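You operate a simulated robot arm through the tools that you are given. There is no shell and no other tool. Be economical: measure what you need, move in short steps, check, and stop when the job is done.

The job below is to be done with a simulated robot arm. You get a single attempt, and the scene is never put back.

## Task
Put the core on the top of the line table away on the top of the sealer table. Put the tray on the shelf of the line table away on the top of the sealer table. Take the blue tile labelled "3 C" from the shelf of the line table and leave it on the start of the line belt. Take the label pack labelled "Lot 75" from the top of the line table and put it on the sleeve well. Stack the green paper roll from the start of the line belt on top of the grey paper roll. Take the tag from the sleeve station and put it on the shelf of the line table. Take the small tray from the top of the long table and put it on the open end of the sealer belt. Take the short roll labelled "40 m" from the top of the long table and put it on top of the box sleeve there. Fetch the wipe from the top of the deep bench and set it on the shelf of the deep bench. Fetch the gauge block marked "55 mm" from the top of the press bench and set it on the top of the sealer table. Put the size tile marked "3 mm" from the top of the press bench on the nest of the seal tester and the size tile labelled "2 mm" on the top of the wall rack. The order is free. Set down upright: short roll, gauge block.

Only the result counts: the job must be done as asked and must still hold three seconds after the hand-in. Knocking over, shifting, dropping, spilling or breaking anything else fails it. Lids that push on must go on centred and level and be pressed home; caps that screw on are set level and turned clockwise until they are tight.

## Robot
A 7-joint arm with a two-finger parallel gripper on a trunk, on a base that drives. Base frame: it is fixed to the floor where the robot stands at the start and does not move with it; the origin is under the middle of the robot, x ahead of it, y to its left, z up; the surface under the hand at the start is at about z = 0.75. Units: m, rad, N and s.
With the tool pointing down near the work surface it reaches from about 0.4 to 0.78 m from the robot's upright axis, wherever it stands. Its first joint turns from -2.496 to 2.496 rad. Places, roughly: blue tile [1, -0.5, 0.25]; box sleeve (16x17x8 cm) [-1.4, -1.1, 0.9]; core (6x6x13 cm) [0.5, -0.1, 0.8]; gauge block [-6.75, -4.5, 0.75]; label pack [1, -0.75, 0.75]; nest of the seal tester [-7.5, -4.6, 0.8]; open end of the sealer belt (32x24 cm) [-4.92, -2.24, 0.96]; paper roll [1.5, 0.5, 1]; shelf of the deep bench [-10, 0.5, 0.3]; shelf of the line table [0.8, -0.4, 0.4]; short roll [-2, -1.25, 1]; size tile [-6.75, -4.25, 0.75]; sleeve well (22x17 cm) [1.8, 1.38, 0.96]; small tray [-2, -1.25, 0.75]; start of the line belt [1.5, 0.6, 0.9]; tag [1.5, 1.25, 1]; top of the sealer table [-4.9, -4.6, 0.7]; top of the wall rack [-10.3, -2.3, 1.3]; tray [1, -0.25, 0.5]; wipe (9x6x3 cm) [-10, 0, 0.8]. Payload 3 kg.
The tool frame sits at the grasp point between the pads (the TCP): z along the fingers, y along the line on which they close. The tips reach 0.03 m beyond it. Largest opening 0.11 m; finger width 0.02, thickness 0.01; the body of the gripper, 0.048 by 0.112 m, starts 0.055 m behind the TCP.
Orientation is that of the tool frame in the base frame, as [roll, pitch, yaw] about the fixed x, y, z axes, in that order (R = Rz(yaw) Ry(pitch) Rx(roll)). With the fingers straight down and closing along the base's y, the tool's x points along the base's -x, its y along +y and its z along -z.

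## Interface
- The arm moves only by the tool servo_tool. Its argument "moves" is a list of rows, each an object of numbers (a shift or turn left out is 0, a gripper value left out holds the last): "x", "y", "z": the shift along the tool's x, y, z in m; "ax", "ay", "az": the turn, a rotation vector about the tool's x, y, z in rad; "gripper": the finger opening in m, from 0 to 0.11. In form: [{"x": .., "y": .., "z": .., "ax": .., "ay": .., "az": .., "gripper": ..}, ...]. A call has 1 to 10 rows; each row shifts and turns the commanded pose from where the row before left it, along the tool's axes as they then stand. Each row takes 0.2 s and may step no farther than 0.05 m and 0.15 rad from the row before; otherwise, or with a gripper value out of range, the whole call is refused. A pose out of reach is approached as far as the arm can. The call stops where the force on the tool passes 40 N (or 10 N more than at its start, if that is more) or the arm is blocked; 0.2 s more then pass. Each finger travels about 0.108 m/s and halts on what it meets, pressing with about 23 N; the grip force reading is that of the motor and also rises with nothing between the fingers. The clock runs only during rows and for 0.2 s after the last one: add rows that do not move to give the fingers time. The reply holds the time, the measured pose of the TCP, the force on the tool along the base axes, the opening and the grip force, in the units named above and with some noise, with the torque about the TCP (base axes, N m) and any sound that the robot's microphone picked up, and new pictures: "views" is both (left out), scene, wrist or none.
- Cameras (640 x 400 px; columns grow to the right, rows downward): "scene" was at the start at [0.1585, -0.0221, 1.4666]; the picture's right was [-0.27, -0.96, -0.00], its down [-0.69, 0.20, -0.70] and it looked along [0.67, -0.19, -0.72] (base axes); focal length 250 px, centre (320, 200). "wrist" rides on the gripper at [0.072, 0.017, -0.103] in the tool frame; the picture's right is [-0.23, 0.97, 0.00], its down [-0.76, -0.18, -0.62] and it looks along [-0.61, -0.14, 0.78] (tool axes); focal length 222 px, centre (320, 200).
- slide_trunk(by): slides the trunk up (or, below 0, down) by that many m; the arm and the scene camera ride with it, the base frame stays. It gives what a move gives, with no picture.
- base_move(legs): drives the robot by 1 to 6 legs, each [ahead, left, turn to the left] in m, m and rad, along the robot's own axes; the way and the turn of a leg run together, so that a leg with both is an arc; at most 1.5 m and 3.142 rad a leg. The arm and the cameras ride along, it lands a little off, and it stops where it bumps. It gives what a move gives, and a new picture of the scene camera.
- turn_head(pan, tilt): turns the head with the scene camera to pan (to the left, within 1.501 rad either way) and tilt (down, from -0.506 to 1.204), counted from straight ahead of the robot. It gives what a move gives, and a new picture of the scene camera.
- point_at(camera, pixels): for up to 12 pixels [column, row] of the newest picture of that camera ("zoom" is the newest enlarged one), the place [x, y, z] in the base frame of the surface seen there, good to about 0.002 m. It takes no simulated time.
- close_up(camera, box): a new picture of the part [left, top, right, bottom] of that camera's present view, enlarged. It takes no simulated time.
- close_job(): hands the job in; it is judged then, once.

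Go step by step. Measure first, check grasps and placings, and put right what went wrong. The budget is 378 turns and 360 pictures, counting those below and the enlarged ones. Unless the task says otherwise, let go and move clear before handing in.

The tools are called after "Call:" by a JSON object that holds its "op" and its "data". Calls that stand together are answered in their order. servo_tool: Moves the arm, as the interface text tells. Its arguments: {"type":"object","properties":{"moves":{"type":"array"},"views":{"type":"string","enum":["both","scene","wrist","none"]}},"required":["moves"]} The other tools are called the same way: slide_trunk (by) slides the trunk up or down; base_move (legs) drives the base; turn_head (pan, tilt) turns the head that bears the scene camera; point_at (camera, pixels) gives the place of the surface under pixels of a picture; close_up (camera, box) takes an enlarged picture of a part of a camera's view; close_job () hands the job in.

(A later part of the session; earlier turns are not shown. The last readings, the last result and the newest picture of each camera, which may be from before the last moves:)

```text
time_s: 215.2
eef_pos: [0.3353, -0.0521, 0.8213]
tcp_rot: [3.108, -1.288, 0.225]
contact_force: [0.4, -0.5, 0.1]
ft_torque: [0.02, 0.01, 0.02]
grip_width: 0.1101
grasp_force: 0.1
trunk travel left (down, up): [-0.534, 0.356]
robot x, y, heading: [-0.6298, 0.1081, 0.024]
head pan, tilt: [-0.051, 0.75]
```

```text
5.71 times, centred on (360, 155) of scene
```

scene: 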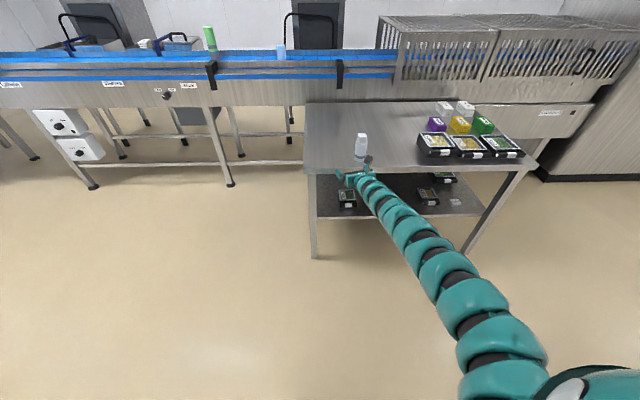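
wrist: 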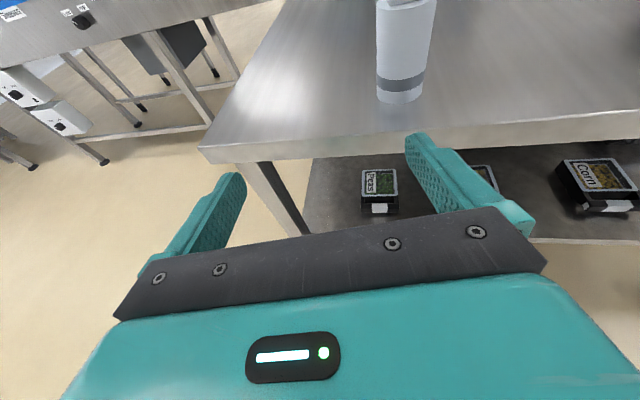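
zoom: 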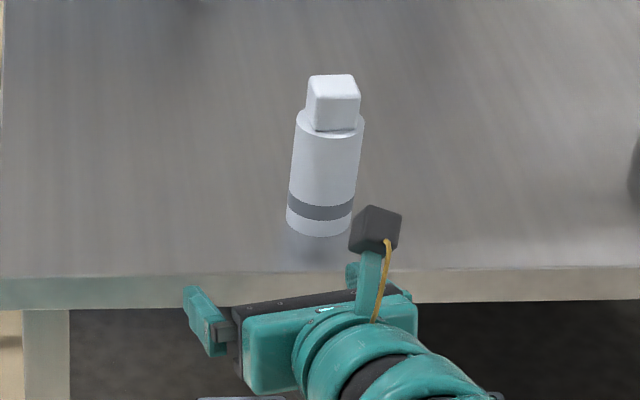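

Core centre is about (0.538,-0.111). I line up laterally and set the height to 0.795.

Call:
{"op": "base_move", "data": {"legs": [[0.004, -0.1, 0]]}}

Call:
{"op": "slide_trunk", "data": {"by": -0.025}}

Call:
{"op": "servo_tool", "data": {"moves": [{}], "views": "wrist"}}

```text
time_s: 216.3
eef_pos: [0.3413, -0.1514, 0.8206]
tcp_rot: [3.108, -1.288, 0.226]
contact_force: [1.0, -0.8, 0.8]
ft_torque: [0.0, 0.02, 0.03]
grip_width: 0.1102
grasp_force: 0.0
trunk travel left (down, up): [-0.534, 0.356]
robot x, y, heading: [-0.624, 0.0099, 0.026]
head pan, tilt: [-0.051, 0.75]
```

scene: 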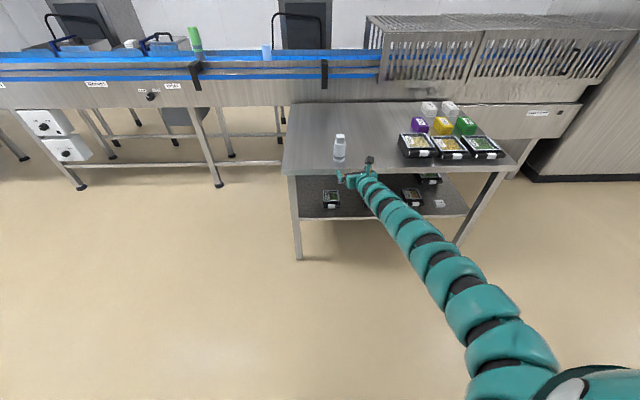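

```text
time_s: 217.0
eef_pos: [0.3407, -0.1506, 0.7962]
tcp_rot: [3.103, -1.287, 0.228]
contact_force: [0.1, -0.4, -0.8]
ft_torque: [0.01, 0.02, 0.0]
grip_width: 0.1101
grasp_force: 0.1
trunk travel left (down, up): [-0.509, 0.381]
robot x, y, heading: [-0.6188, 0.0092, 0.021]
head pan, tilt: [-0.051, 0.75]
```

```text
time_s: 217.4
eef_pos: [0.3406, -0.1496, 0.7963]
tcp_rot: [3.108, -1.286, 0.227]
contact_force: [-0.4, 0.8, 0.5]
ft_torque: [0.01, 0.01, 0.0]
grip_width: 0.1099
grasp_force: 0.0
trunk travel left (down, up): [-0.509, 0.381]
robot x, y, heading: [-0.6223, 0.0072, 0.021]
head pan, tilt: [-0.051, 0.75]
```

wrist: 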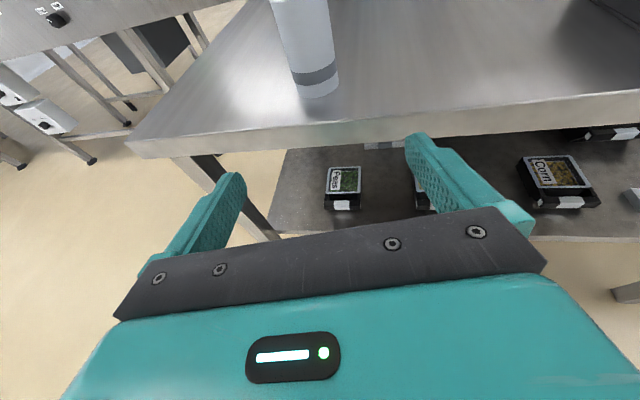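

The core is centred between the fingers along the approach line. I drive in 0.2 and grip.

Call:
{"op": "base_move", "data": {"legs": [[0.194, 0.034, 0]]}}

Call:
{"op": "servo_tool", "data": {"moves": [{}], "views": "wrist"}}

```text
time_s: 219.0
eef_pos: [0.5339, -0.1121, 0.7956]
tcp_rot: [3.107, -1.287, 0.226]
contact_force: [-0.2, -0.3, -0.4]
ft_torque: [0.01, 0.02, 0.02]
grip_width: 0.1102
grasp_force: 0.0
trunk travel left (down, up): [-0.509, 0.381]
robot x, y, heading: [-0.4297, 0.0466, 0.026]
head pan, tilt: [-0.051, 0.75]
```

scene: 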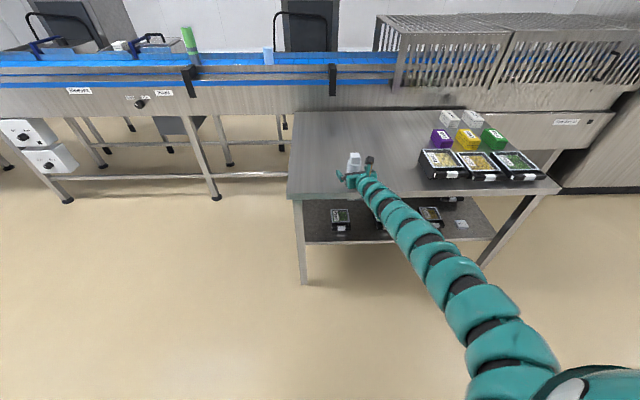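

```text
time_s: 219.4
eef_pos: [0.534, -0.1135, 0.7961]
tcp_rot: [3.105, -1.287, 0.225]
contact_force: [0.6, 0.2, 0.9]
ft_torque: [-0.01, -0.05, -0.01]
grip_width: 0.1102
grasp_force: 0.0
trunk travel left (down, up): [-0.509, 0.381]
robot x, y, heading: [-0.4293, 0.0438, 0.018]
head pan, tilt: [-0.051, 0.75]
```

wrist: 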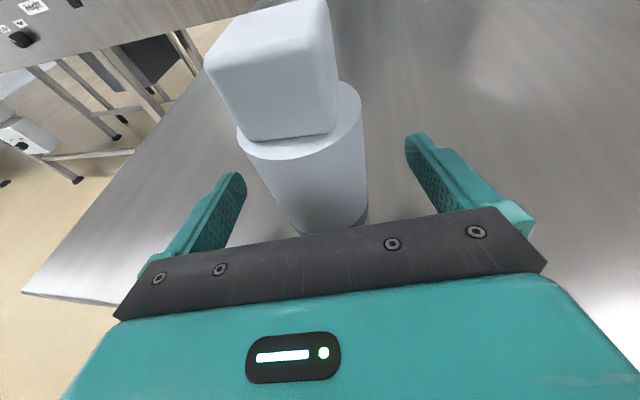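

Call:
{"op": "servo_tool", "data": {"moves": [{"gripper": 0.0}, {}, {}, {}], "views": "none"}}

Call:
{"op": "slide_trunk", "data": {"by": 0.15}}

Call:
{"op": "turn_head", "data": {"pan": 1.4, "tilt": 0.3}}

```text
time_s: 220.4
eef_pos: [0.5345, -0.1124, 0.7957]
tcp_rot: [3.106, -1.286, 0.226]
contact_force: [-0.8, 0.0, 0.3]
ft_torque: [0.05, -0.02, 0.0]
grip_width: 0.0528
grasp_force: 23.3
trunk travel left (down, up): [-0.509, 0.381]
robot x, y, heading: [-0.4299, 0.0445, 0.023]
head pan, tilt: [-0.051, 0.75]
```

```text
time_s: 222.2
eef_pos: [0.5333, -0.1135, 0.9457]
tcp_rot: [3.107, -1.287, 0.227]
contact_force: [0.0, 0.0, -1.2]
ft_torque: [0.02, -0.02, 0.01]
grip_width: 0.0529
grasp_force: 23.1
trunk travel left (down, up): [-0.659, 0.231]
robot x, y, heading: [-0.4318, 0.0473, 0.025]
head pan, tilt: [-0.051, 0.75]
```

```text
time_s: 223.7
eef_pos: [0.5338, -0.1131, 0.9458]
tcp_rot: [3.107, -1.288, 0.229]
contact_force: [0.4, 0.3, -0.9]
ft_torque: [-0.01, 0.0, 0.0]
grip_width: 0.0526
grasp_force: 23.0
trunk travel left (down, up): [-0.659, 0.231]
robot x, y, heading: [-0.4281, 0.0464, 0.019]
head pan, tilt: [1.4, 0.3]
```

scene: 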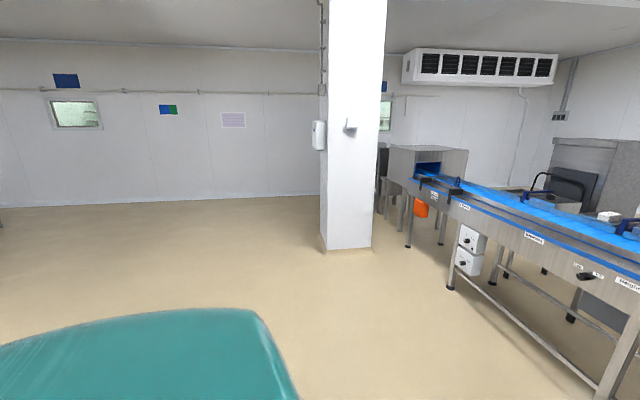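

The core is held. I raise, then turn to face −y and drive down the aisle between the tables.

Call:
{"op": "slide_trunk", "data": {"by": 0.2}}

Call:
{"op": "base_move", "data": {"legs": [[0.3, 0, 0], [0, 0, -1.593], [1.5, 0, 0], [1.2, 0, 0]]}}

Call:
{"op": "turn_head", "data": {"pan": -0.8, "tilt": 0.3}}

```text
time_s: 225.9
eef_pos: [0.5354, -0.1131, 1.1462]
tcp_rot: [3.105, -1.287, 0.226]
contact_force: [0.3, 0.9, -1.8]
ft_torque: [-0.04, 0.03, 0.02]
grip_width: 0.0528
grasp_force: 22.7
trunk travel left (down, up): [-0.859, 0.031]
robot x, y, heading: [-0.4291, 0.0537, 0.013]
head pan, tilt: [1.4, 0.3]
```

```text
time_s: 244.4
eef_pos: [-0.2366, -3.5946, 1.1465]
tcp_rot: [3.107, -1.288, -1.348]
contact_force: [0.1, -0.3, -0.6]
ft_torque: [0.01, 0.0, 0.02]
grip_width: 0.0526
grasp_force: 23.2
trunk travel left (down, up): [-0.859, 0.031]
robot x, y, heading: [-0.0725, -2.6307, -1.554]
head pan, tilt: [1.4, 0.3]
```

scene: 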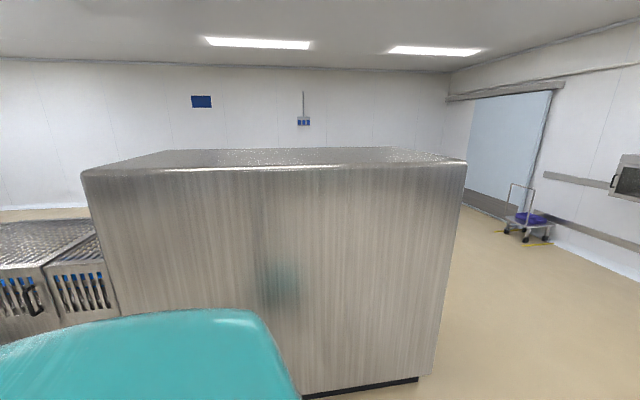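

```text
time_s: 246.5
eef_pos: [-0.2367, -3.5939, 1.1468]
tcp_rot: [3.107, -1.287, -1.348]
contact_force: [-0.3, -0.1, -0.8]
ft_torque: [0.04, -0.01, 0.05]
grip_width: 0.0527
grasp_force: 23.1
trunk travel left (down, up): [-0.859, 0.031]
robot x, y, heading: [-0.0695, -2.6283, -1.556]
head pan, tilt: [-0.799, 0.3]
```

scene: 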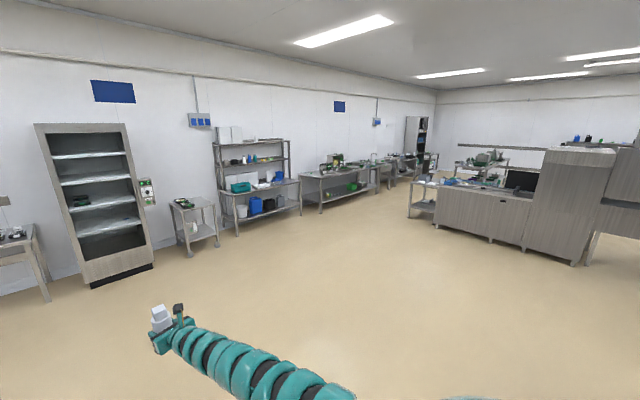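

I map the room: measure the benches along the far wall and the island to the right.

Call:
{"op": "point_at", "data": {"camera": "scene", "pixels": [[240, 188], [320, 172], [365, 163], [405, 158], [430, 185], [500, 195], [190, 205], [300, 190], [575, 265], [330, 212], [490, 240]]}}

Call:
{"op": "close_up", "data": {"camera": "scene", "box": [180, 110, 540, 260]}}

```text
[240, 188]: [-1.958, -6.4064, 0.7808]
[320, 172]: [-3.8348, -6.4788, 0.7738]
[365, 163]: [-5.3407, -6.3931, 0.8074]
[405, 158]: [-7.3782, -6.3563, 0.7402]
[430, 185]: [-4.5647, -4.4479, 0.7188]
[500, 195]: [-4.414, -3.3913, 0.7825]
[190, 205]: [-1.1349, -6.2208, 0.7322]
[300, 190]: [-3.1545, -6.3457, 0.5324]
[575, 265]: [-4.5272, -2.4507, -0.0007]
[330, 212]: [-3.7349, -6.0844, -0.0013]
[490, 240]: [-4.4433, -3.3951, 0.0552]
```

```text
1.78 times, centred on (360, 185) of scene
```

zoom: 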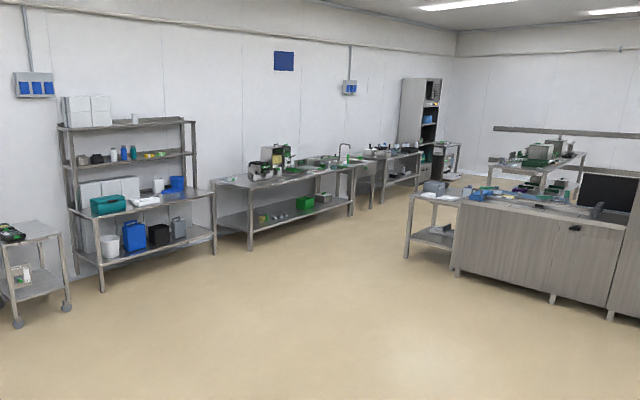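

The sealer table is the small table near (-4.9,-4.6), z≈0.72. I turn to face −x and drive toward it from the east.

Call:
{"op": "base_move", "data": {"legs": [[0, 0, -1.586], [0, 1.5, 0], [0, 0.45, 0], [1.5, 0, 0], [1.35, 0, 0]]}}

Call:
{"op": "turn_head", "data": {"pan": 0.0, "tilt": 0.5}}

```text
time_s: 273.6
eef_pos: [-3.9154, -4.4061, 1.1453]
tcp_rot: [3.106, -1.288, -2.937]
contact_force: [-0.7, -0.3, -1.8]
ft_torque: [0.02, 0.02, 0.02]
grip_width: 0.0525
grasp_force: 22.8
trunk travel left (down, up): [-0.859, 0.031]
robot x, y, heading: [-2.9548, -4.5857, 3.146]
head pan, tilt: [-0.799, 0.3]
```

scene: 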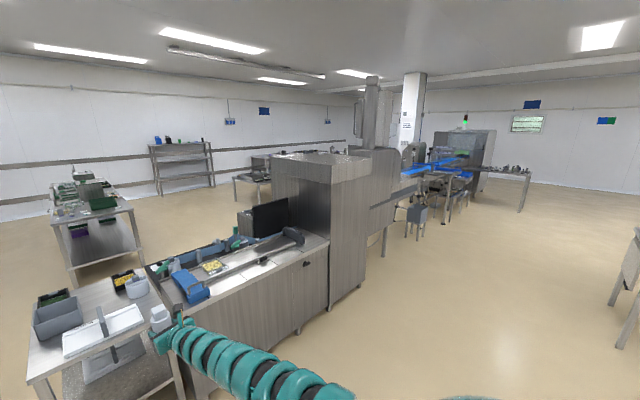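

```text
time_s: 274.7
eef_pos: [-3.9144, -4.4063, 1.1466]
tcp_rot: [3.106, -1.286, -2.938]
contact_force: [0.2, -0.6, -1.3]
ft_torque: [0.03, -0.03, -0.01]
grip_width: 0.0528
grasp_force: 23.2
trunk travel left (down, up): [-0.859, 0.031]
robot x, y, heading: [-2.9577, -4.5879, 3.141]
head pan, tilt: [0.0, 0.499]
```

scene: 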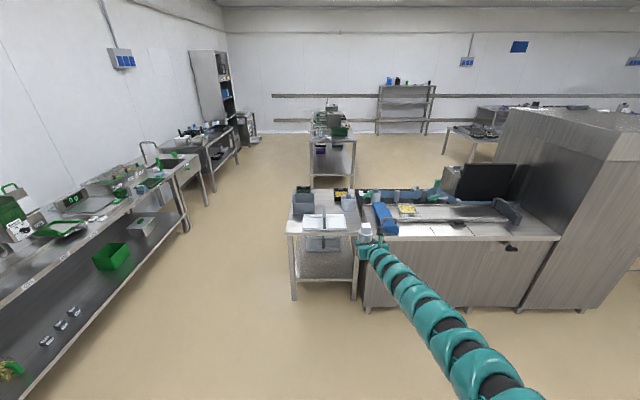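

I zoom on the sealer table top and measure.

Call:
{"op": "close_up", "data": {"camera": "scene", "box": [275, 175, 395, 250]}}

Call:
{"op": "point_at", "data": {"camera": "scene", "pixels": [[289, 235], [358, 235], [300, 192], [350, 195], [315, 222], [340, 222], [300, 210], [348, 208], [325, 205], [352, 228], [330, 195]]}}

```text
5.33 times, centred on (335, 212) of scene
```

zoom: 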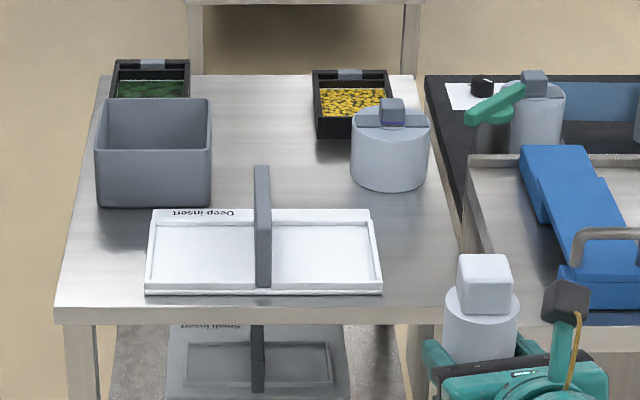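

```text
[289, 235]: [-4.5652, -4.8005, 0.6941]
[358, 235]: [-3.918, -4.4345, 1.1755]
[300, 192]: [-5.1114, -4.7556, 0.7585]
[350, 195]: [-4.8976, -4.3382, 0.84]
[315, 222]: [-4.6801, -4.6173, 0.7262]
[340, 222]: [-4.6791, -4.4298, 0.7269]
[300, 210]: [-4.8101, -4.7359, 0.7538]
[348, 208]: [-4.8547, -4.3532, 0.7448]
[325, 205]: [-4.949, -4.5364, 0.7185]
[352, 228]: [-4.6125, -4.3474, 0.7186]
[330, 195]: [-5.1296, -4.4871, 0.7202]
```

The top is at z 0.7185; the strip left of the white insert (y −4.70…−4.81) is free. I'll set the core at (-4.64,-4.755).

Call:
{"op": "base_move", "data": {"legs": [[0, 0.349, 0], [0.726, 0, 0]]}}

Call:
{"op": "slide_trunk", "data": {"by": -0.3}}

Call:
{"op": "servo_tool", "data": {"moves": [{}], "views": "both"}}

```text
time_s: 280.5
eef_pos: [-4.6435, -4.754, 1.145]
tcp_rot: [3.105, -1.287, -2.936]
contact_force: [-0.1, -0.5, -1.0]
ft_torque: [0.0, -0.01, -0.02]
grip_width: 0.0529
grasp_force: 22.6
trunk travel left (down, up): [-0.859, 0.031]
robot x, y, heading: [-3.6849, -4.9338, -3.14]
head pan, tilt: [0.0, 0.499]
```

scene: 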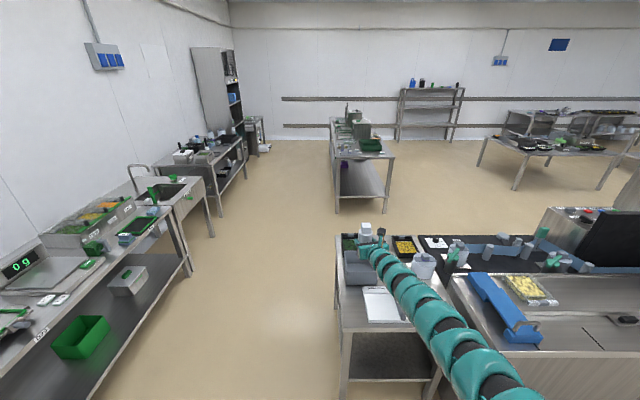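

```text
time_s: 283.5
eef_pos: [-4.6416, -4.7546, 0.8459]
tcp_rot: [3.107, -1.287, -2.936]
contact_force: [-0.2, -0.3, -1.8]
ft_torque: [0.02, 0.0, 0.0]
grip_width: 0.0526
grasp_force: 22.7
trunk travel left (down, up): [-0.559, 0.331]
robot x, y, heading: [-3.6815, -4.9324, -3.141]
head pan, tilt: [0.0, 0.499]
```

```text
time_s: 283.9
eef_pos: [-4.6439, -4.7551, 0.8459]
tcp_rot: [3.106, -1.286, -2.936]
contact_force: [-1.0, 0.0, -0.9]
ft_torque: [0.02, 0.0, 0.01]
grip_width: 0.0527
grasp_force: 23.3
trunk travel left (down, up): [-0.559, 0.331]
robot x, y, heading: [-3.6798, -4.9352, -3.139]
head pan, tilt: [0.0, 0.499]
```

scene: 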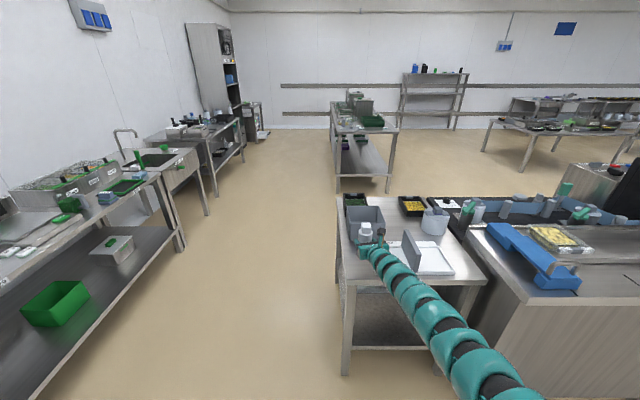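
wrist: 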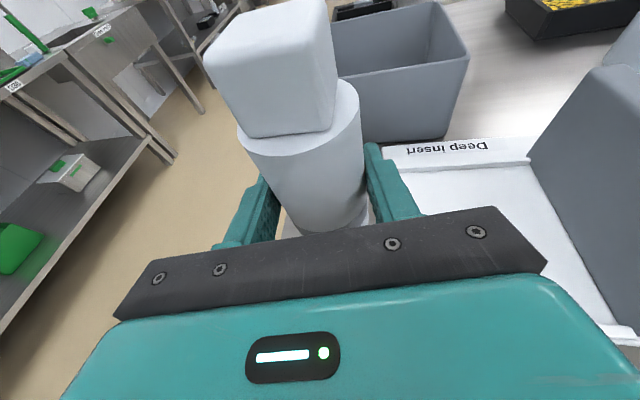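

I check the table's left edge and the insert edge relative to the core.

Call:
{"op": "close_up", "data": {"camera": "scene", "box": [325, 185, 485, 305]}}

Call:
{"op": "point_at", "data": {"camera": "zoom", "pixels": [[75, 330], [60, 200], [80, 370], [110, 330], [140, 250], [300, 370], [260, 350], [540, 330], [620, 370], [200, 180], [130, 180]]}}

```text
3.33 times, centred on (405, 245) of scene
```

zoom: 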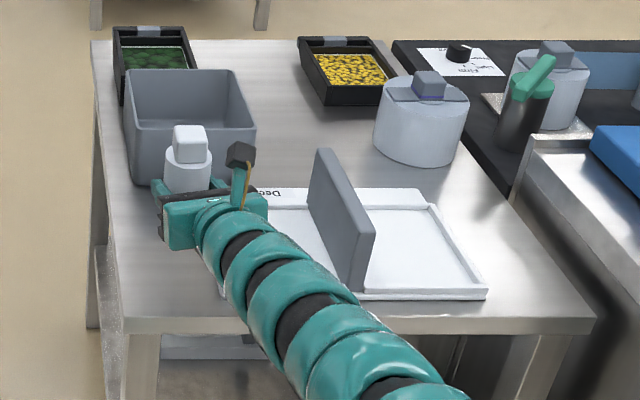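

```text
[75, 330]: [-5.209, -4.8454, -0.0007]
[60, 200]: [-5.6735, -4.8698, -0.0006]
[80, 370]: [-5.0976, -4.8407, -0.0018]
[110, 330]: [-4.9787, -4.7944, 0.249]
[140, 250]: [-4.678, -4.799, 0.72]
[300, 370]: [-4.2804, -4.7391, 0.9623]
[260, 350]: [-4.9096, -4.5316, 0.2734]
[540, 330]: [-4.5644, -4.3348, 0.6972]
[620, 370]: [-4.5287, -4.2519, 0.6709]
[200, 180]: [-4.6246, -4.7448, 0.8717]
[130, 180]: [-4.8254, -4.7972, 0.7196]
```

The core's footprint is fully on the table (edge at y≈−4.82). I lower it.

Call:
{"op": "slide_trunk", "data": {"by": -0.079}}

```text
time_s: 285.1
eef_pos: [-4.6422, -4.7556, 0.7669]
tcp_rot: [3.107, -1.287, -2.936]
contact_force: [-0.6, -0.8, -1.5]
ft_torque: [0.03, -0.04, 0.01]
grip_width: 0.0527
grasp_force: 23.0
trunk travel left (down, up): [-0.48, 0.41]
robot x, y, heading: [-3.6845, -4.9304, -3.143]
head pan, tilt: [0.0, 0.499]
```

Call:
{"op": "slide_trunk", "data": {"by": -0.003}}

Call:
{"op": "servo_tool", "data": {"moves": [{"gripper": 0.06}, {"gripper": 0.08}, {}, {}], "views": "wrist"}}

```text
time_s: 285.6
eef_pos: [-4.6435, -4.754, 0.7666]
tcp_rot: [3.104, -1.289, -2.932]
contact_force: [-3.3, 0.3, 9.3]
ft_torque: [-0.23, 0.1, -0.05]
grip_width: 0.0524
grasp_force: 23.1
trunk travel left (down, up): [-0.477, 0.413]
robot x, y, heading: [-3.6835, -4.939, -3.142]
head pan, tilt: [0.0, 0.499]
```

```text
time_s: 286.6
eef_pos: [-4.6429, -4.7535, 0.7641]
tcp_rot: [3.107, -1.286, -2.937]
contact_force: [0.2, -0.1, -1.1]
ft_torque: [0.01, 0.0, 0.01]
grip_width: 0.0799
grasp_force: 0.0
trunk travel left (down, up): [-0.477, 0.413]
robot x, y, heading: [-3.6842, -4.9347, -3.138]
head pan, tilt: [0.0, 0.499]
```

wrist: 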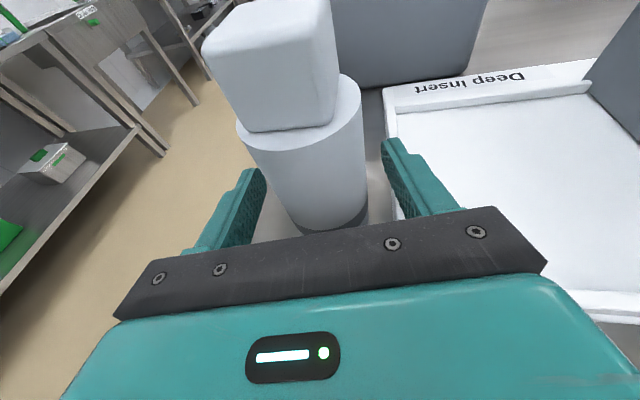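

The core stands upright. I back the hand off along its axis, raise, and look toward the press bench.

Call:
{"op": "base_move", "data": {"legs": [[-0.22, -0.044, 0]]}}

Call:
{"op": "slide_trunk", "data": {"by": 0.4}}

Call:
{"op": "base_move", "data": {"legs": [[0, 0.47, 0], [0.9, 0, 0]]}}

Call:
{"op": "turn_head", "data": {"pan": -0.3, "tilt": 0.4}}

```text
time_s: 288.3
eef_pos: [-4.4222, -4.7115, 0.7659]
tcp_rot: [3.104, -1.288, -2.933]
contact_force: [0.5, 0.7, -0.1]
ft_torque: [0.06, 0.01, 0.01]
grip_width: 0.08
grasp_force: 0.1
trunk travel left (down, up): [-0.477, 0.413]
robot x, y, heading: [-3.4611, -4.8882, -3.14]
head pan, tilt: [0.0, 0.499]
```

scene: 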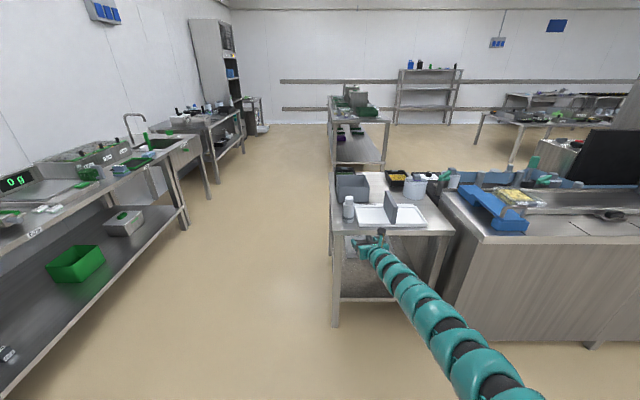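

```text
time_s: 292.2
eef_pos: [-4.4226, -4.711, 1.164]
tcp_rot: [3.104, -1.287, -2.935]
contact_force: [-0.1, 0.9, -1.0]
ft_torque: [-0.01, 0.01, 0.01]
grip_width: 0.0801
grasp_force: 0.1
trunk travel left (down, up): [-0.877, 0.013]
robot x, y, heading: [-3.4621, -4.8922, -3.136]
head pan, tilt: [0.0, 0.499]
```

```text
time_s: 299.3
eef_pos: [-5.3163, -5.1721, 1.1625]
tcp_rot: [3.107, -1.287, -2.942]
contact_force: [-0.4, -0.7, 0.4]
ft_torque: [-0.05, 0.02, -0.01]
grip_width: 0.0799
grasp_force: 0.0
trunk travel left (down, up): [-0.877, 0.013]
robot x, y, heading: [-4.3565, -5.3554, 3.134]
head pan, tilt: [0.0, 0.499]
```

scene: 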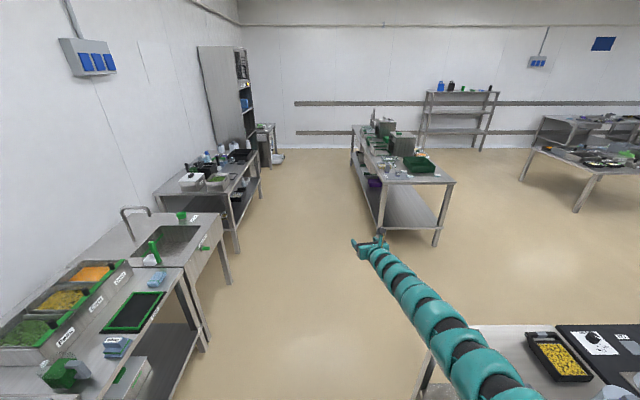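

```text
time_s: 300.1
eef_pos: [-5.3167, -5.1714, 1.1648]
tcp_rot: [3.104, -1.286, -2.94]
contact_force: [0.9, 0.2, 0.0]
ft_torque: [-0.03, -0.03, 0.0]
grip_width: 0.0798
grasp_force: 0.1
trunk travel left (down, up): [-0.877, 0.013]
robot x, y, heading: [-4.3598, -5.3568, 3.135]
head pan, tilt: [-0.3, 0.4]
```

scene: 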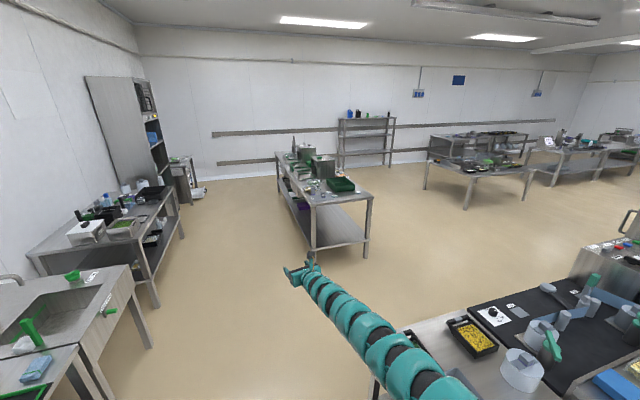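

The press bench is the long table at (320,180), with the wall rack behind. I zoom and measure.

Call:
{"op": "close_up", "data": {"camera": "scene", "box": [260, 125, 400, 260]}}

Call:
{"op": "point_at", "data": {"camera": "scene", "pixels": [[310, 204], [368, 196], [276, 155], [330, 195], [320, 185], [340, 186], [320, 165], [303, 155], [340, 119], [395, 118], [300, 175]]}}

```text
2.96 times, centred on (330, 192) of scene
```

zoom: 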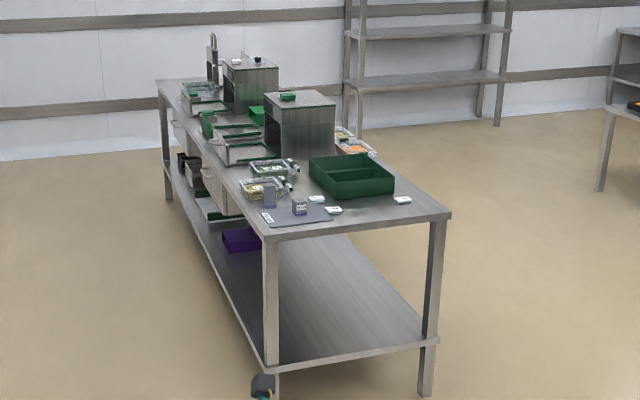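

```text
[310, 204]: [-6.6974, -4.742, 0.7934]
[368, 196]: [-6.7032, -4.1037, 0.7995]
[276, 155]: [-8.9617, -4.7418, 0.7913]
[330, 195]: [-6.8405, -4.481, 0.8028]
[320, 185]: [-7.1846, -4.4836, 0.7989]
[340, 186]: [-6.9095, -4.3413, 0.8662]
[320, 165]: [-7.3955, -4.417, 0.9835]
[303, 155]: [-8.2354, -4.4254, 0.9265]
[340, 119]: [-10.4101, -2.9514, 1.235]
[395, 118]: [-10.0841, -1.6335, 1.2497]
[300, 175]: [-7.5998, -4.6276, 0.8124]
```

The bench (top z 0.80, x −6.70…−9.0, y −4.74…−4.10) is best reached from the south aisle. I drive on and turn to face it.

Call:
{"op": "base_move", "data": {"legs": [[1.5, 0, 0], [0.65, 0, 0], [0, 0, -1.564]]}}

Call:
{"op": "turn_head", "data": {"pan": 0.2, "tilt": 0.7}}

Call:
{"op": "servo_tool", "data": {"moves": [{"gripper": 0.08}], "views": "wrist"}}

```text
time_s: 314.6
eef_pos: [-6.3329, -4.3831, 1.1639]
tcp_rot: [3.103, -1.285, 1.774]
contact_force: [-0.6, 0.3, 0.5]
ft_torque: [0.0, -0.05, 0.02]
grip_width: 0.0802
grasp_force: 0.1
trunk travel left (down, up): [-0.877, 0.013]
robot x, y, heading: [-6.5147, -5.3397, 1.571]
head pan, tilt: [-0.3, 0.4]
```

scene: 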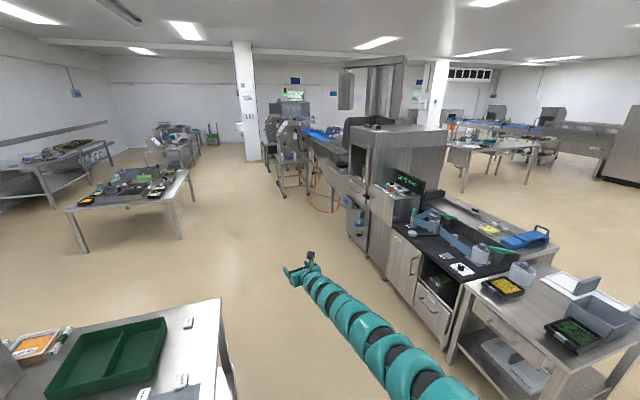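

```text
time_s: 315.5
eef_pos: [-6.3326, -4.3832, 1.1633]
tcp_rot: [3.104, -1.288, 1.772]
contact_force: [0.0, -1.4, 0.9]
ft_torque: [0.0, 0.0, 0.04]
grip_width: 0.0798
grasp_force: 0.1
trunk travel left (down, up): [-0.877, 0.013]
robot x, y, heading: [-6.5173, -5.3392, 1.568]
head pan, tilt: [0.201, 0.7]
```

scene: 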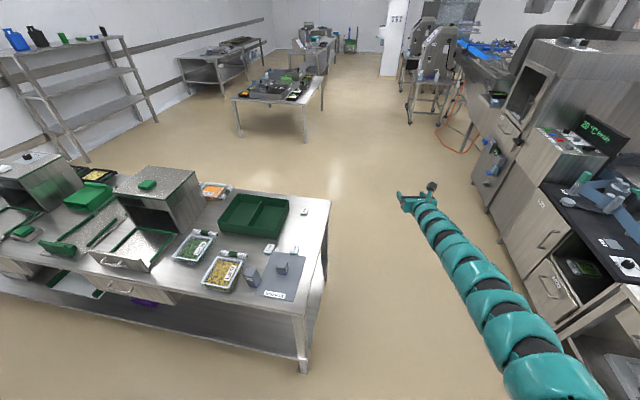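

```text
time_s: 315.9
eef_pos: [-6.3322, -4.3831, 1.1643]
tcp_rot: [3.105, -1.285, 1.774]
contact_force: [-0.1, 0.6, -0.3]
ft_torque: [0.0, 0.02, -0.02]
grip_width: 0.0801
grasp_force: 0.1
trunk travel left (down, up): [-0.877, 0.013]
robot x, y, heading: [-6.5116, -5.3392, 1.565]
head pan, tilt: [0.201, 0.7]
```

wrist: 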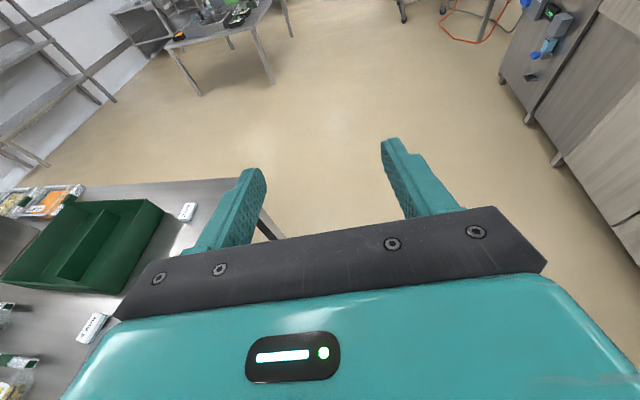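

I zoom on the east end of the press bench to read the blocks and tiles.

Call:
{"op": "close_up", "data": {"camera": "scene", "box": [160, 180, 340, 305]}}

Call:
{"op": "close_up", "data": {"camera": "scene", "box": [240, 230, 310, 300]}}

Call:
{"op": "close_up", "data": {"camera": "scene", "box": [0, 140, 200, 290]}}

```text
3.20 times, centred on (250, 242) of scene
```

zoom: 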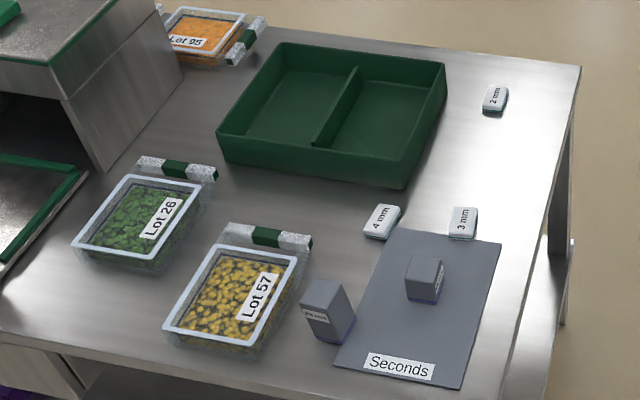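

```text
5.71 times, centred on (275, 265) of scene
```

zoom: 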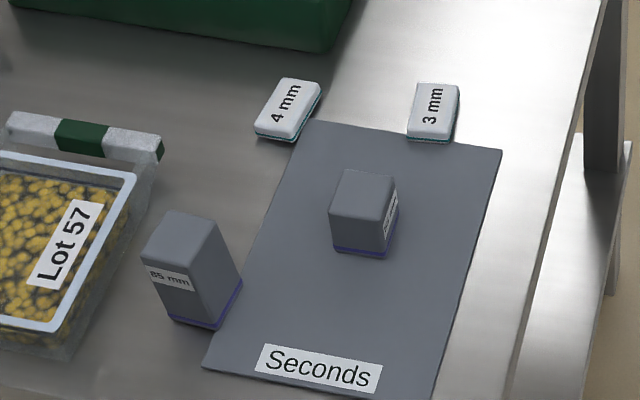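

```text
2.67 times, centred on (100, 215) of scene
```

zoom: 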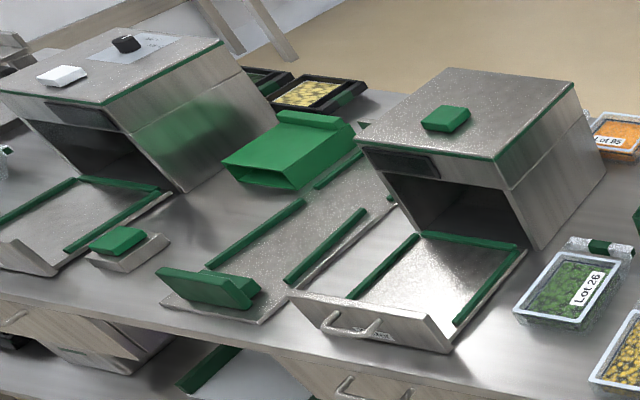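

The mat holds a shorter gauge block, the taller one reads "85 mm", and tiles 2/3/4 mm are visible. I measure, and zoom the short block's label.

Call:
{"op": "point_at", "data": {"camera": "scene", "pixels": [[282.5, 263], [279, 272], [295, 249], [298, 245], [292, 254], [304.7, 209.8], [252, 272], [285, 245], [270, 290], [147, 250], [150, 235], [120, 262]]}}

Call:
{"op": "close_up", "data": {"camera": "scene", "box": [272, 255, 296, 280]}}

```text
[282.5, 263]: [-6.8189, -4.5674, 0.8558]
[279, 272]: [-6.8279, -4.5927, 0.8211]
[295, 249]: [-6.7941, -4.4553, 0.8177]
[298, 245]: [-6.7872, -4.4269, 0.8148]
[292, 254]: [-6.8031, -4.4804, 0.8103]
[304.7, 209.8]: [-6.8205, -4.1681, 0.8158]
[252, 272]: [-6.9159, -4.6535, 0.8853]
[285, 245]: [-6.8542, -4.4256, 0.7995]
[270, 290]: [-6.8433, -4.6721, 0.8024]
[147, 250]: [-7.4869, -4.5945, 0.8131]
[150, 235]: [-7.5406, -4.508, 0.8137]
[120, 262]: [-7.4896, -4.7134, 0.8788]
```

```text
16.00 times, centred on (284, 268) of scene
```

zoom: 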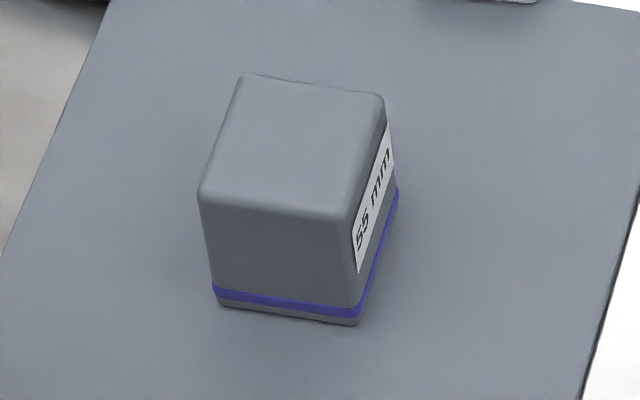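

The mat block reads "55 mm". I get its top corners for yaw before positioning the hand above it.

Call:
{"op": "point_at", "data": {"camera": "zoom", "pixels": [[248, 85], [375, 103], [342, 210], [210, 192], [290, 140], [225, 290], [350, 312], [392, 200]]}}

Call:
{"op": "base_move", "data": {"legs": [[-0.19, 0.4867, 0]]}}

Call:
{"op": "slide_trunk", "data": {"by": -0.17}}

Call:
{"op": "servo_tool", "data": {"moves": [{}], "views": "wrist"}}

```text
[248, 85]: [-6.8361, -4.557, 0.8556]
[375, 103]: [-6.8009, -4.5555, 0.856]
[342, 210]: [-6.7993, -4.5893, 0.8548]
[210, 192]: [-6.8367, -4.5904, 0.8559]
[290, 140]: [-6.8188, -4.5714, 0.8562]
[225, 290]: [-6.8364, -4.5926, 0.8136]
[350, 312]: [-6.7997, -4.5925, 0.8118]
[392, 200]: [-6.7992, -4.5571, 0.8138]
```

```text
time_s: 318.9
eef_pos: [-6.8225, -4.5697, 1.164]
tcp_rot: [3.103, -1.287, 1.779]
contact_force: [0.1, 0.7, 0.2]
ft_torque: [0.01, 0.02, 0.02]
grip_width: 0.0801
grasp_force: 0.2
trunk travel left (down, up): [-0.877, 0.013]
robot x, y, heading: [-7.0013, -5.5295, 1.568]
head pan, tilt: [0.201, 0.7]
```

scene: 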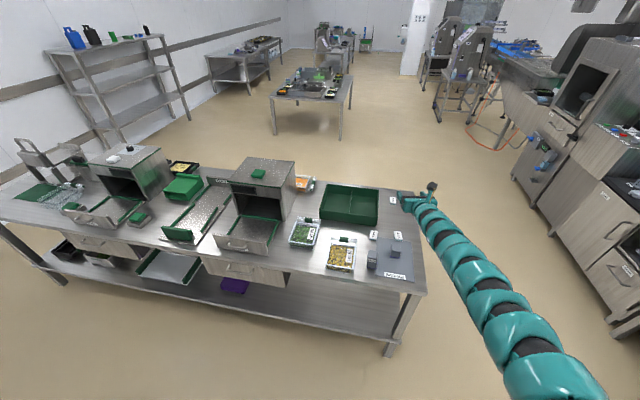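

```text
time_s: 320.9
eef_pos: [-6.8213, -4.5692, 0.9957]
tcp_rot: [3.105, -1.287, 1.778]
contact_force: [0.7, 0.6, 0.1]
ft_torque: [0.03, -0.01, 0.03]
grip_width: 0.08
grasp_force: 0.2
trunk travel left (down, up): [-0.707, 0.183]
robot x, y, heading: [-7.0005, -5.5282, 1.569]
head pan, tilt: [0.201, 0.7]
```

```text
time_s: 321.3
eef_pos: [-6.8212, -4.5698, 0.995]
tcp_rot: [3.107, -1.287, 1.777]
contact_force: [0.5, 0.1, -0.7]
ft_torque: [0.02, -0.02, -0.02]
grip_width: 0.08
grasp_force: 0.1
trunk travel left (down, up): [-0.707, 0.183]
robot x, y, heading: [-7.0069, -5.5294, 1.574]
head pan, tilt: [0.201, 0.7]
```

wrist: 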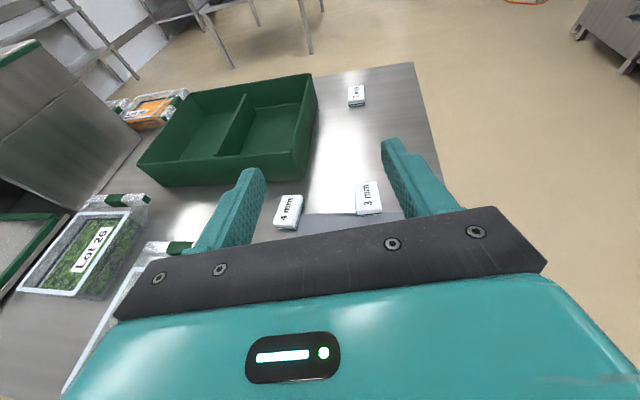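

The block is axis-aligned at (-6.818,-4.573). I yaw the hand by −0.2 to square it, then descend.

Call:
{"op": "servo_tool", "data": {"moves": [{"ax": -0.1}, {"ax": -0.1}, {}], "views": "none"}}

Call:
{"op": "slide_trunk", "data": {"by": -0.11}}

Call:
{"op": "servo_tool", "data": {"moves": [{}], "views": "wrist"}}

```text
time_s: 322.1
eef_pos: [-6.8207, -4.5702, 0.9934]
tcp_rot: [2.904, -1.287, 1.776]
contact_force: [0.3, -0.4, 0.0]
ft_torque: [0.01, 0.01, 0.02]
grip_width: 0.08
grasp_force: 0.2
trunk travel left (down, up): [-0.707, 0.183]
robot x, y, heading: [-6.9963, -5.5276, 1.571]
head pan, tilt: [0.201, 0.7]
```

```text
time_s: 323.5
eef_pos: [-6.8223, -4.5696, 0.8854]
tcp_rot: [2.905, -1.285, 1.777]
contact_force: [0.5, 0.1, 1.5]
ft_torque: [0.0, 0.0, 0.0]
grip_width: 0.08
grasp_force: 0.0
trunk travel left (down, up): [-0.597, 0.293]
robot x, y, heading: [-7.0042, -5.528, 1.573]
head pan, tilt: [0.201, 0.7]
```

```text
time_s: 323.9
eef_pos: [-6.8224, -4.5698, 0.8847]
tcp_rot: [2.903, -1.286, 1.777]
contact_force: [0.0, 0.3, 0.0]
ft_torque: [0.0, 0.02, 0.03]
grip_width: 0.0801
grasp_force: 0.0
trunk travel left (down, up): [-0.597, 0.293]
robot x, y, heading: [-7.0014, -5.5278, 1.568]
head pan, tilt: [0.201, 0.7]
```

wrist: 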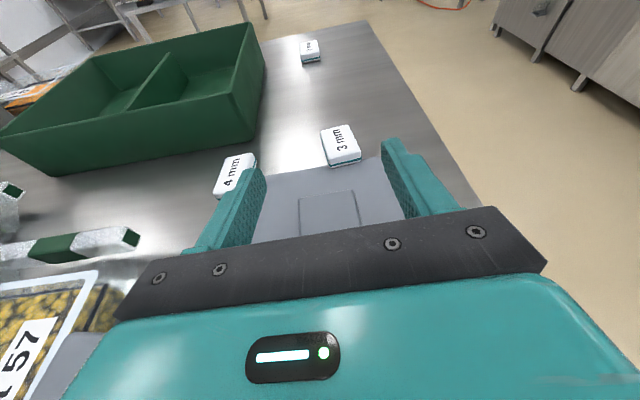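

The hand is square except for a 4° roll. I correct it, lower to 0.835 and grip.

Call:
{"op": "servo_tool", "data": {"moves": [{"az": 0.068}, {}], "views": "none"}}

Call:
{"op": "slide_trunk", "data": {"by": -0.05}}

Call:
{"op": "servo_tool", "data": {"moves": [{"gripper": 0}, {}, {}], "views": "wrist"}}

```text
time_s: 324.5
eef_pos: [-6.8215, -4.5684, 0.8856]
tcp_rot: [3.141, -1.296, 1.529]
contact_force: [-0.4, -0.6, 0.6]
ft_torque: [-0.01, 0.01, 0.01]
grip_width: 0.0803
grasp_force: 0.1
trunk travel left (down, up): [-0.597, 0.293]
robot x, y, heading: [-7.0009, -5.5319, 1.57]
head pan, tilt: [0.201, 0.7]
```

```text
time_s: 325.4
eef_pos: [-6.8217, -4.5702, 0.8337]
tcp_rot: [3.138, -1.296, 1.533]
contact_force: [0.3, 0.0, 0.0]
ft_torque: [0.03, 0.02, -0.02]
grip_width: 0.0798
grasp_force: 0.0
trunk travel left (down, up): [-0.547, 0.343]
robot x, y, heading: [-7.0024, -5.5267, 1.567]
head pan, tilt: [0.201, 0.7]
```

```text
time_s: 326.2
eef_pos: [-6.8204, -4.5693, 0.8339]
tcp_rot: [3.139, -1.296, 1.532]
contact_force: [0.2, 0.7, 0.3]
ft_torque: [0.03, 0.0, -0.01]
grip_width: 0.0419
grasp_force: 23.1
trunk travel left (down, up): [-0.547, 0.343]
robot x, y, heading: [-7.005, -5.5272, 1.572]
head pan, tilt: [0.201, 0.7]
```

wrist: 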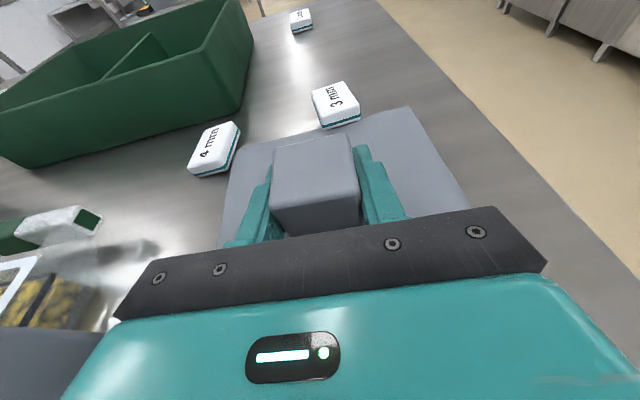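

The gauge block is gripped and square. I raise, turn to face −x, and back east along the aisle to come at the sealer table from its east side.

Call:
{"op": "slide_trunk", "data": {"by": 0.34}}

Call:
{"op": "base_move", "data": {"legs": [[0.08, 0, 1.57], [-1.5, 0, 0], [-1.5, 0, 0], [-0.75, 0, 0], [0, -0.93, 0]]}}

```text
time_s: 329.5
eef_pos: [-6.8219, -4.5685, 1.1744]
tcp_rot: [3.14, -1.295, 1.531]
contact_force: [0.6, -0.3, -1.3]
ft_torque: [0.0, -0.03, 0.01]
grip_width: 0.0414
grasp_force: 23.4
trunk travel left (down, up): [-0.887, 0.003]
robot x, y, heading: [-6.9995, -5.5268, 1.568]
head pan, tilt: [0.201, 0.7]
```

```text
time_s: 355.9
eef_pos: [-4.2727, -4.3504, 1.174]
tcp_rot: [-3.141, -1.296, 3.103]
contact_force: [-0.7, 0.0, -0.9]
ft_torque: [-0.01, -0.02, 0.02]
grip_width: 0.0417
grasp_force: 22.8
trunk travel left (down, up): [-0.887, 0.003]
robot x, y, heading: [-3.311, -4.5277, -3.14]
head pan, tilt: [0.201, 0.7]
```

scene: 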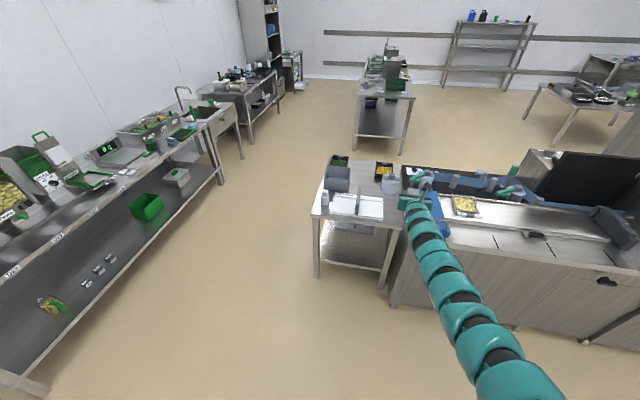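

Now at the east side. I measure the free right strip next to the white insert and the machine's edge.

Call:
{"op": "close_up", "data": {"camera": "scene", "box": [305, 145, 465, 245]}}

Call:
{"op": "point_at", "data": {"camera": "zoom", "pixels": [[310, 285], [310, 205], [360, 270], [388, 295], [375, 200], [395, 290], [345, 285], [345, 175], [230, 215], [250, 160], [310, 185]]}}

```text
4.00 times, centred on (385, 195) of scene
```

zoom: 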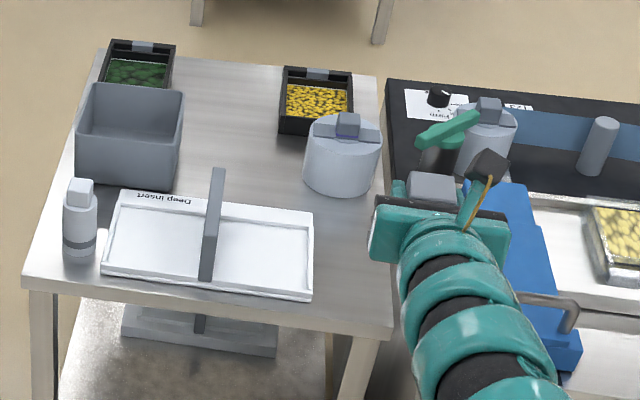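

```text
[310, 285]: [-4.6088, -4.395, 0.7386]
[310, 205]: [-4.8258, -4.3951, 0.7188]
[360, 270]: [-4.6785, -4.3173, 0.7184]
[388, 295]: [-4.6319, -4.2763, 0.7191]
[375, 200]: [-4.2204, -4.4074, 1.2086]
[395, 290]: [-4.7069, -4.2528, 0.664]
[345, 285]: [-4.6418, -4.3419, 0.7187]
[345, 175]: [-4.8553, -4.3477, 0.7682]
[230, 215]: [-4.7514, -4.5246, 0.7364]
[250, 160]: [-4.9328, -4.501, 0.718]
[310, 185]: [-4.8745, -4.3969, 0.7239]
```

I move over (-4.675,-4.345) and lower partway for a check.

Call:
{"op": "base_move", "data": {"legs": [[0.402, -0.004, 0]]}}

Call:
{"op": "slide_trunk", "data": {"by": -0.36}}

Call:
{"op": "servo_tool", "data": {"moves": [{}], "views": "wrist"}}

```text
time_s: 358.4
eef_pos: [-4.6772, -4.346, 1.1742]
tcp_rot: [3.139, -1.295, 3.104]
contact_force: [-0.1, 0.1, -1.0]
ft_torque: [0.02, -0.01, -0.01]
grip_width: 0.0417
grasp_force: 22.9
trunk travel left (down, up): [-0.887, 0.003]
robot x, y, heading: [-3.7146, -4.5227, 3.146]
head pan, tilt: [0.201, 0.7]
```

scene: 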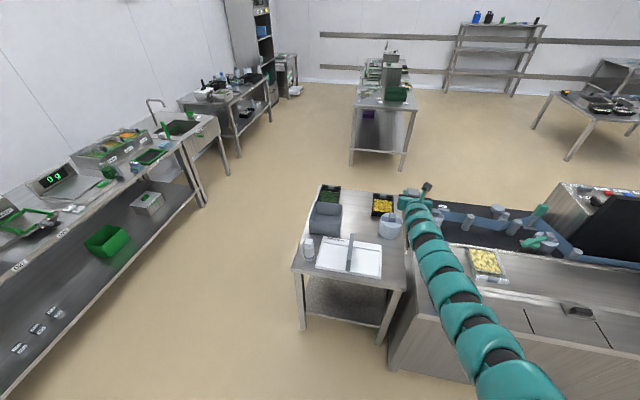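

```text
time_s: 361.9
eef_pos: [-4.678, -4.3459, 0.8138]
tcp_rot: [3.14, -1.295, 3.103]
contact_force: [0.8, -0.5, -0.7]
ft_torque: [0.03, 0.0, -0.01]
grip_width: 0.042
grasp_force: 23.4
trunk travel left (down, up): [-0.527, 0.363]
robot x, y, heading: [-3.7175, -4.5272, 3.142]
head pan, tilt: [0.201, 0.7]
```

```text
time_s: 362.3
eef_pos: [-4.6767, -4.3461, 0.8144]
tcp_rot: [3.139, -1.294, 3.104]
contact_force: [0.6, -0.4, -2.5]
ft_torque: [0.04, 0.03, -0.02]
grip_width: 0.042
grasp_force: 23.6
trunk travel left (down, up): [-0.527, 0.363]
robot x, y, heading: [-3.7186, -4.5253, 3.137]
head pan, tilt: [0.201, 0.7]
```

wrist: 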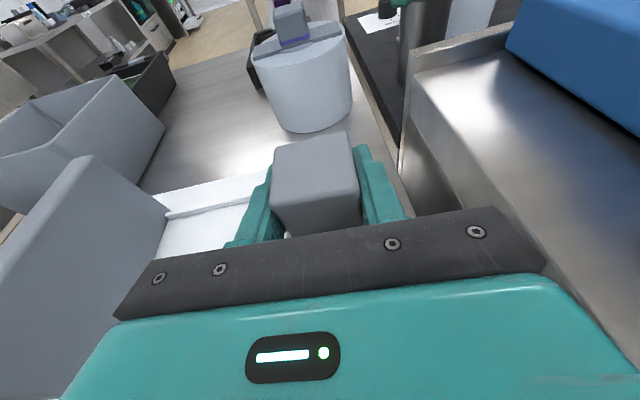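

Call:
{"op": "point_at", "data": {"camera": "wrist", "pixels": [[412, 75], [405, 160], [425, 190], [440, 150], [540, 220], [160, 220], [110, 180], [310, 130]]}}

```text
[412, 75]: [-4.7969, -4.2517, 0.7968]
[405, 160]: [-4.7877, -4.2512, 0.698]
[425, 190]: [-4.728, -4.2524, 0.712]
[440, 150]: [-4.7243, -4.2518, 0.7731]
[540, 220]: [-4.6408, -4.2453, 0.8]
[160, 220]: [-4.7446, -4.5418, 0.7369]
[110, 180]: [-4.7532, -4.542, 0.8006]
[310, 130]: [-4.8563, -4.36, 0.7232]
```

The machine face is at y −4.252, so the hand clears it by 4 cm. I lower to set the block down.

Call:
{"op": "slide_trunk", "data": {"by": -0.061}}

Call:
{"op": "slide_trunk", "data": {"by": -0.003}}

```text
time_s: 363.3
eef_pos: [-4.6757, -4.3473, 0.7538]
tcp_rot: [3.14, -1.295, 3.105]
contact_force: [0.4, -0.6, -1.4]
ft_torque: [-0.01, 0.01, -0.01]
grip_width: 0.0417
grasp_force: 23.1
trunk travel left (down, up): [-0.466, 0.424]
robot x, y, heading: [-3.7177, -4.5262, 3.142]
head pan, tilt: [0.201, 0.7]
```

```text
time_s: 363.8
eef_pos: [-4.6763, -4.3465, 0.7511]
tcp_rot: [3.139, -1.295, 3.103]
contact_force: [0.7, 1.2, -1.1]
ft_torque: [-0.01, 0.01, -0.02]
grip_width: 0.0419
grasp_force: 23.4
trunk travel left (down, up): [-0.463, 0.427]
robot x, y, heading: [-3.7188, -4.5231, 3.143]
head pan, tilt: [0.201, 0.7]
```

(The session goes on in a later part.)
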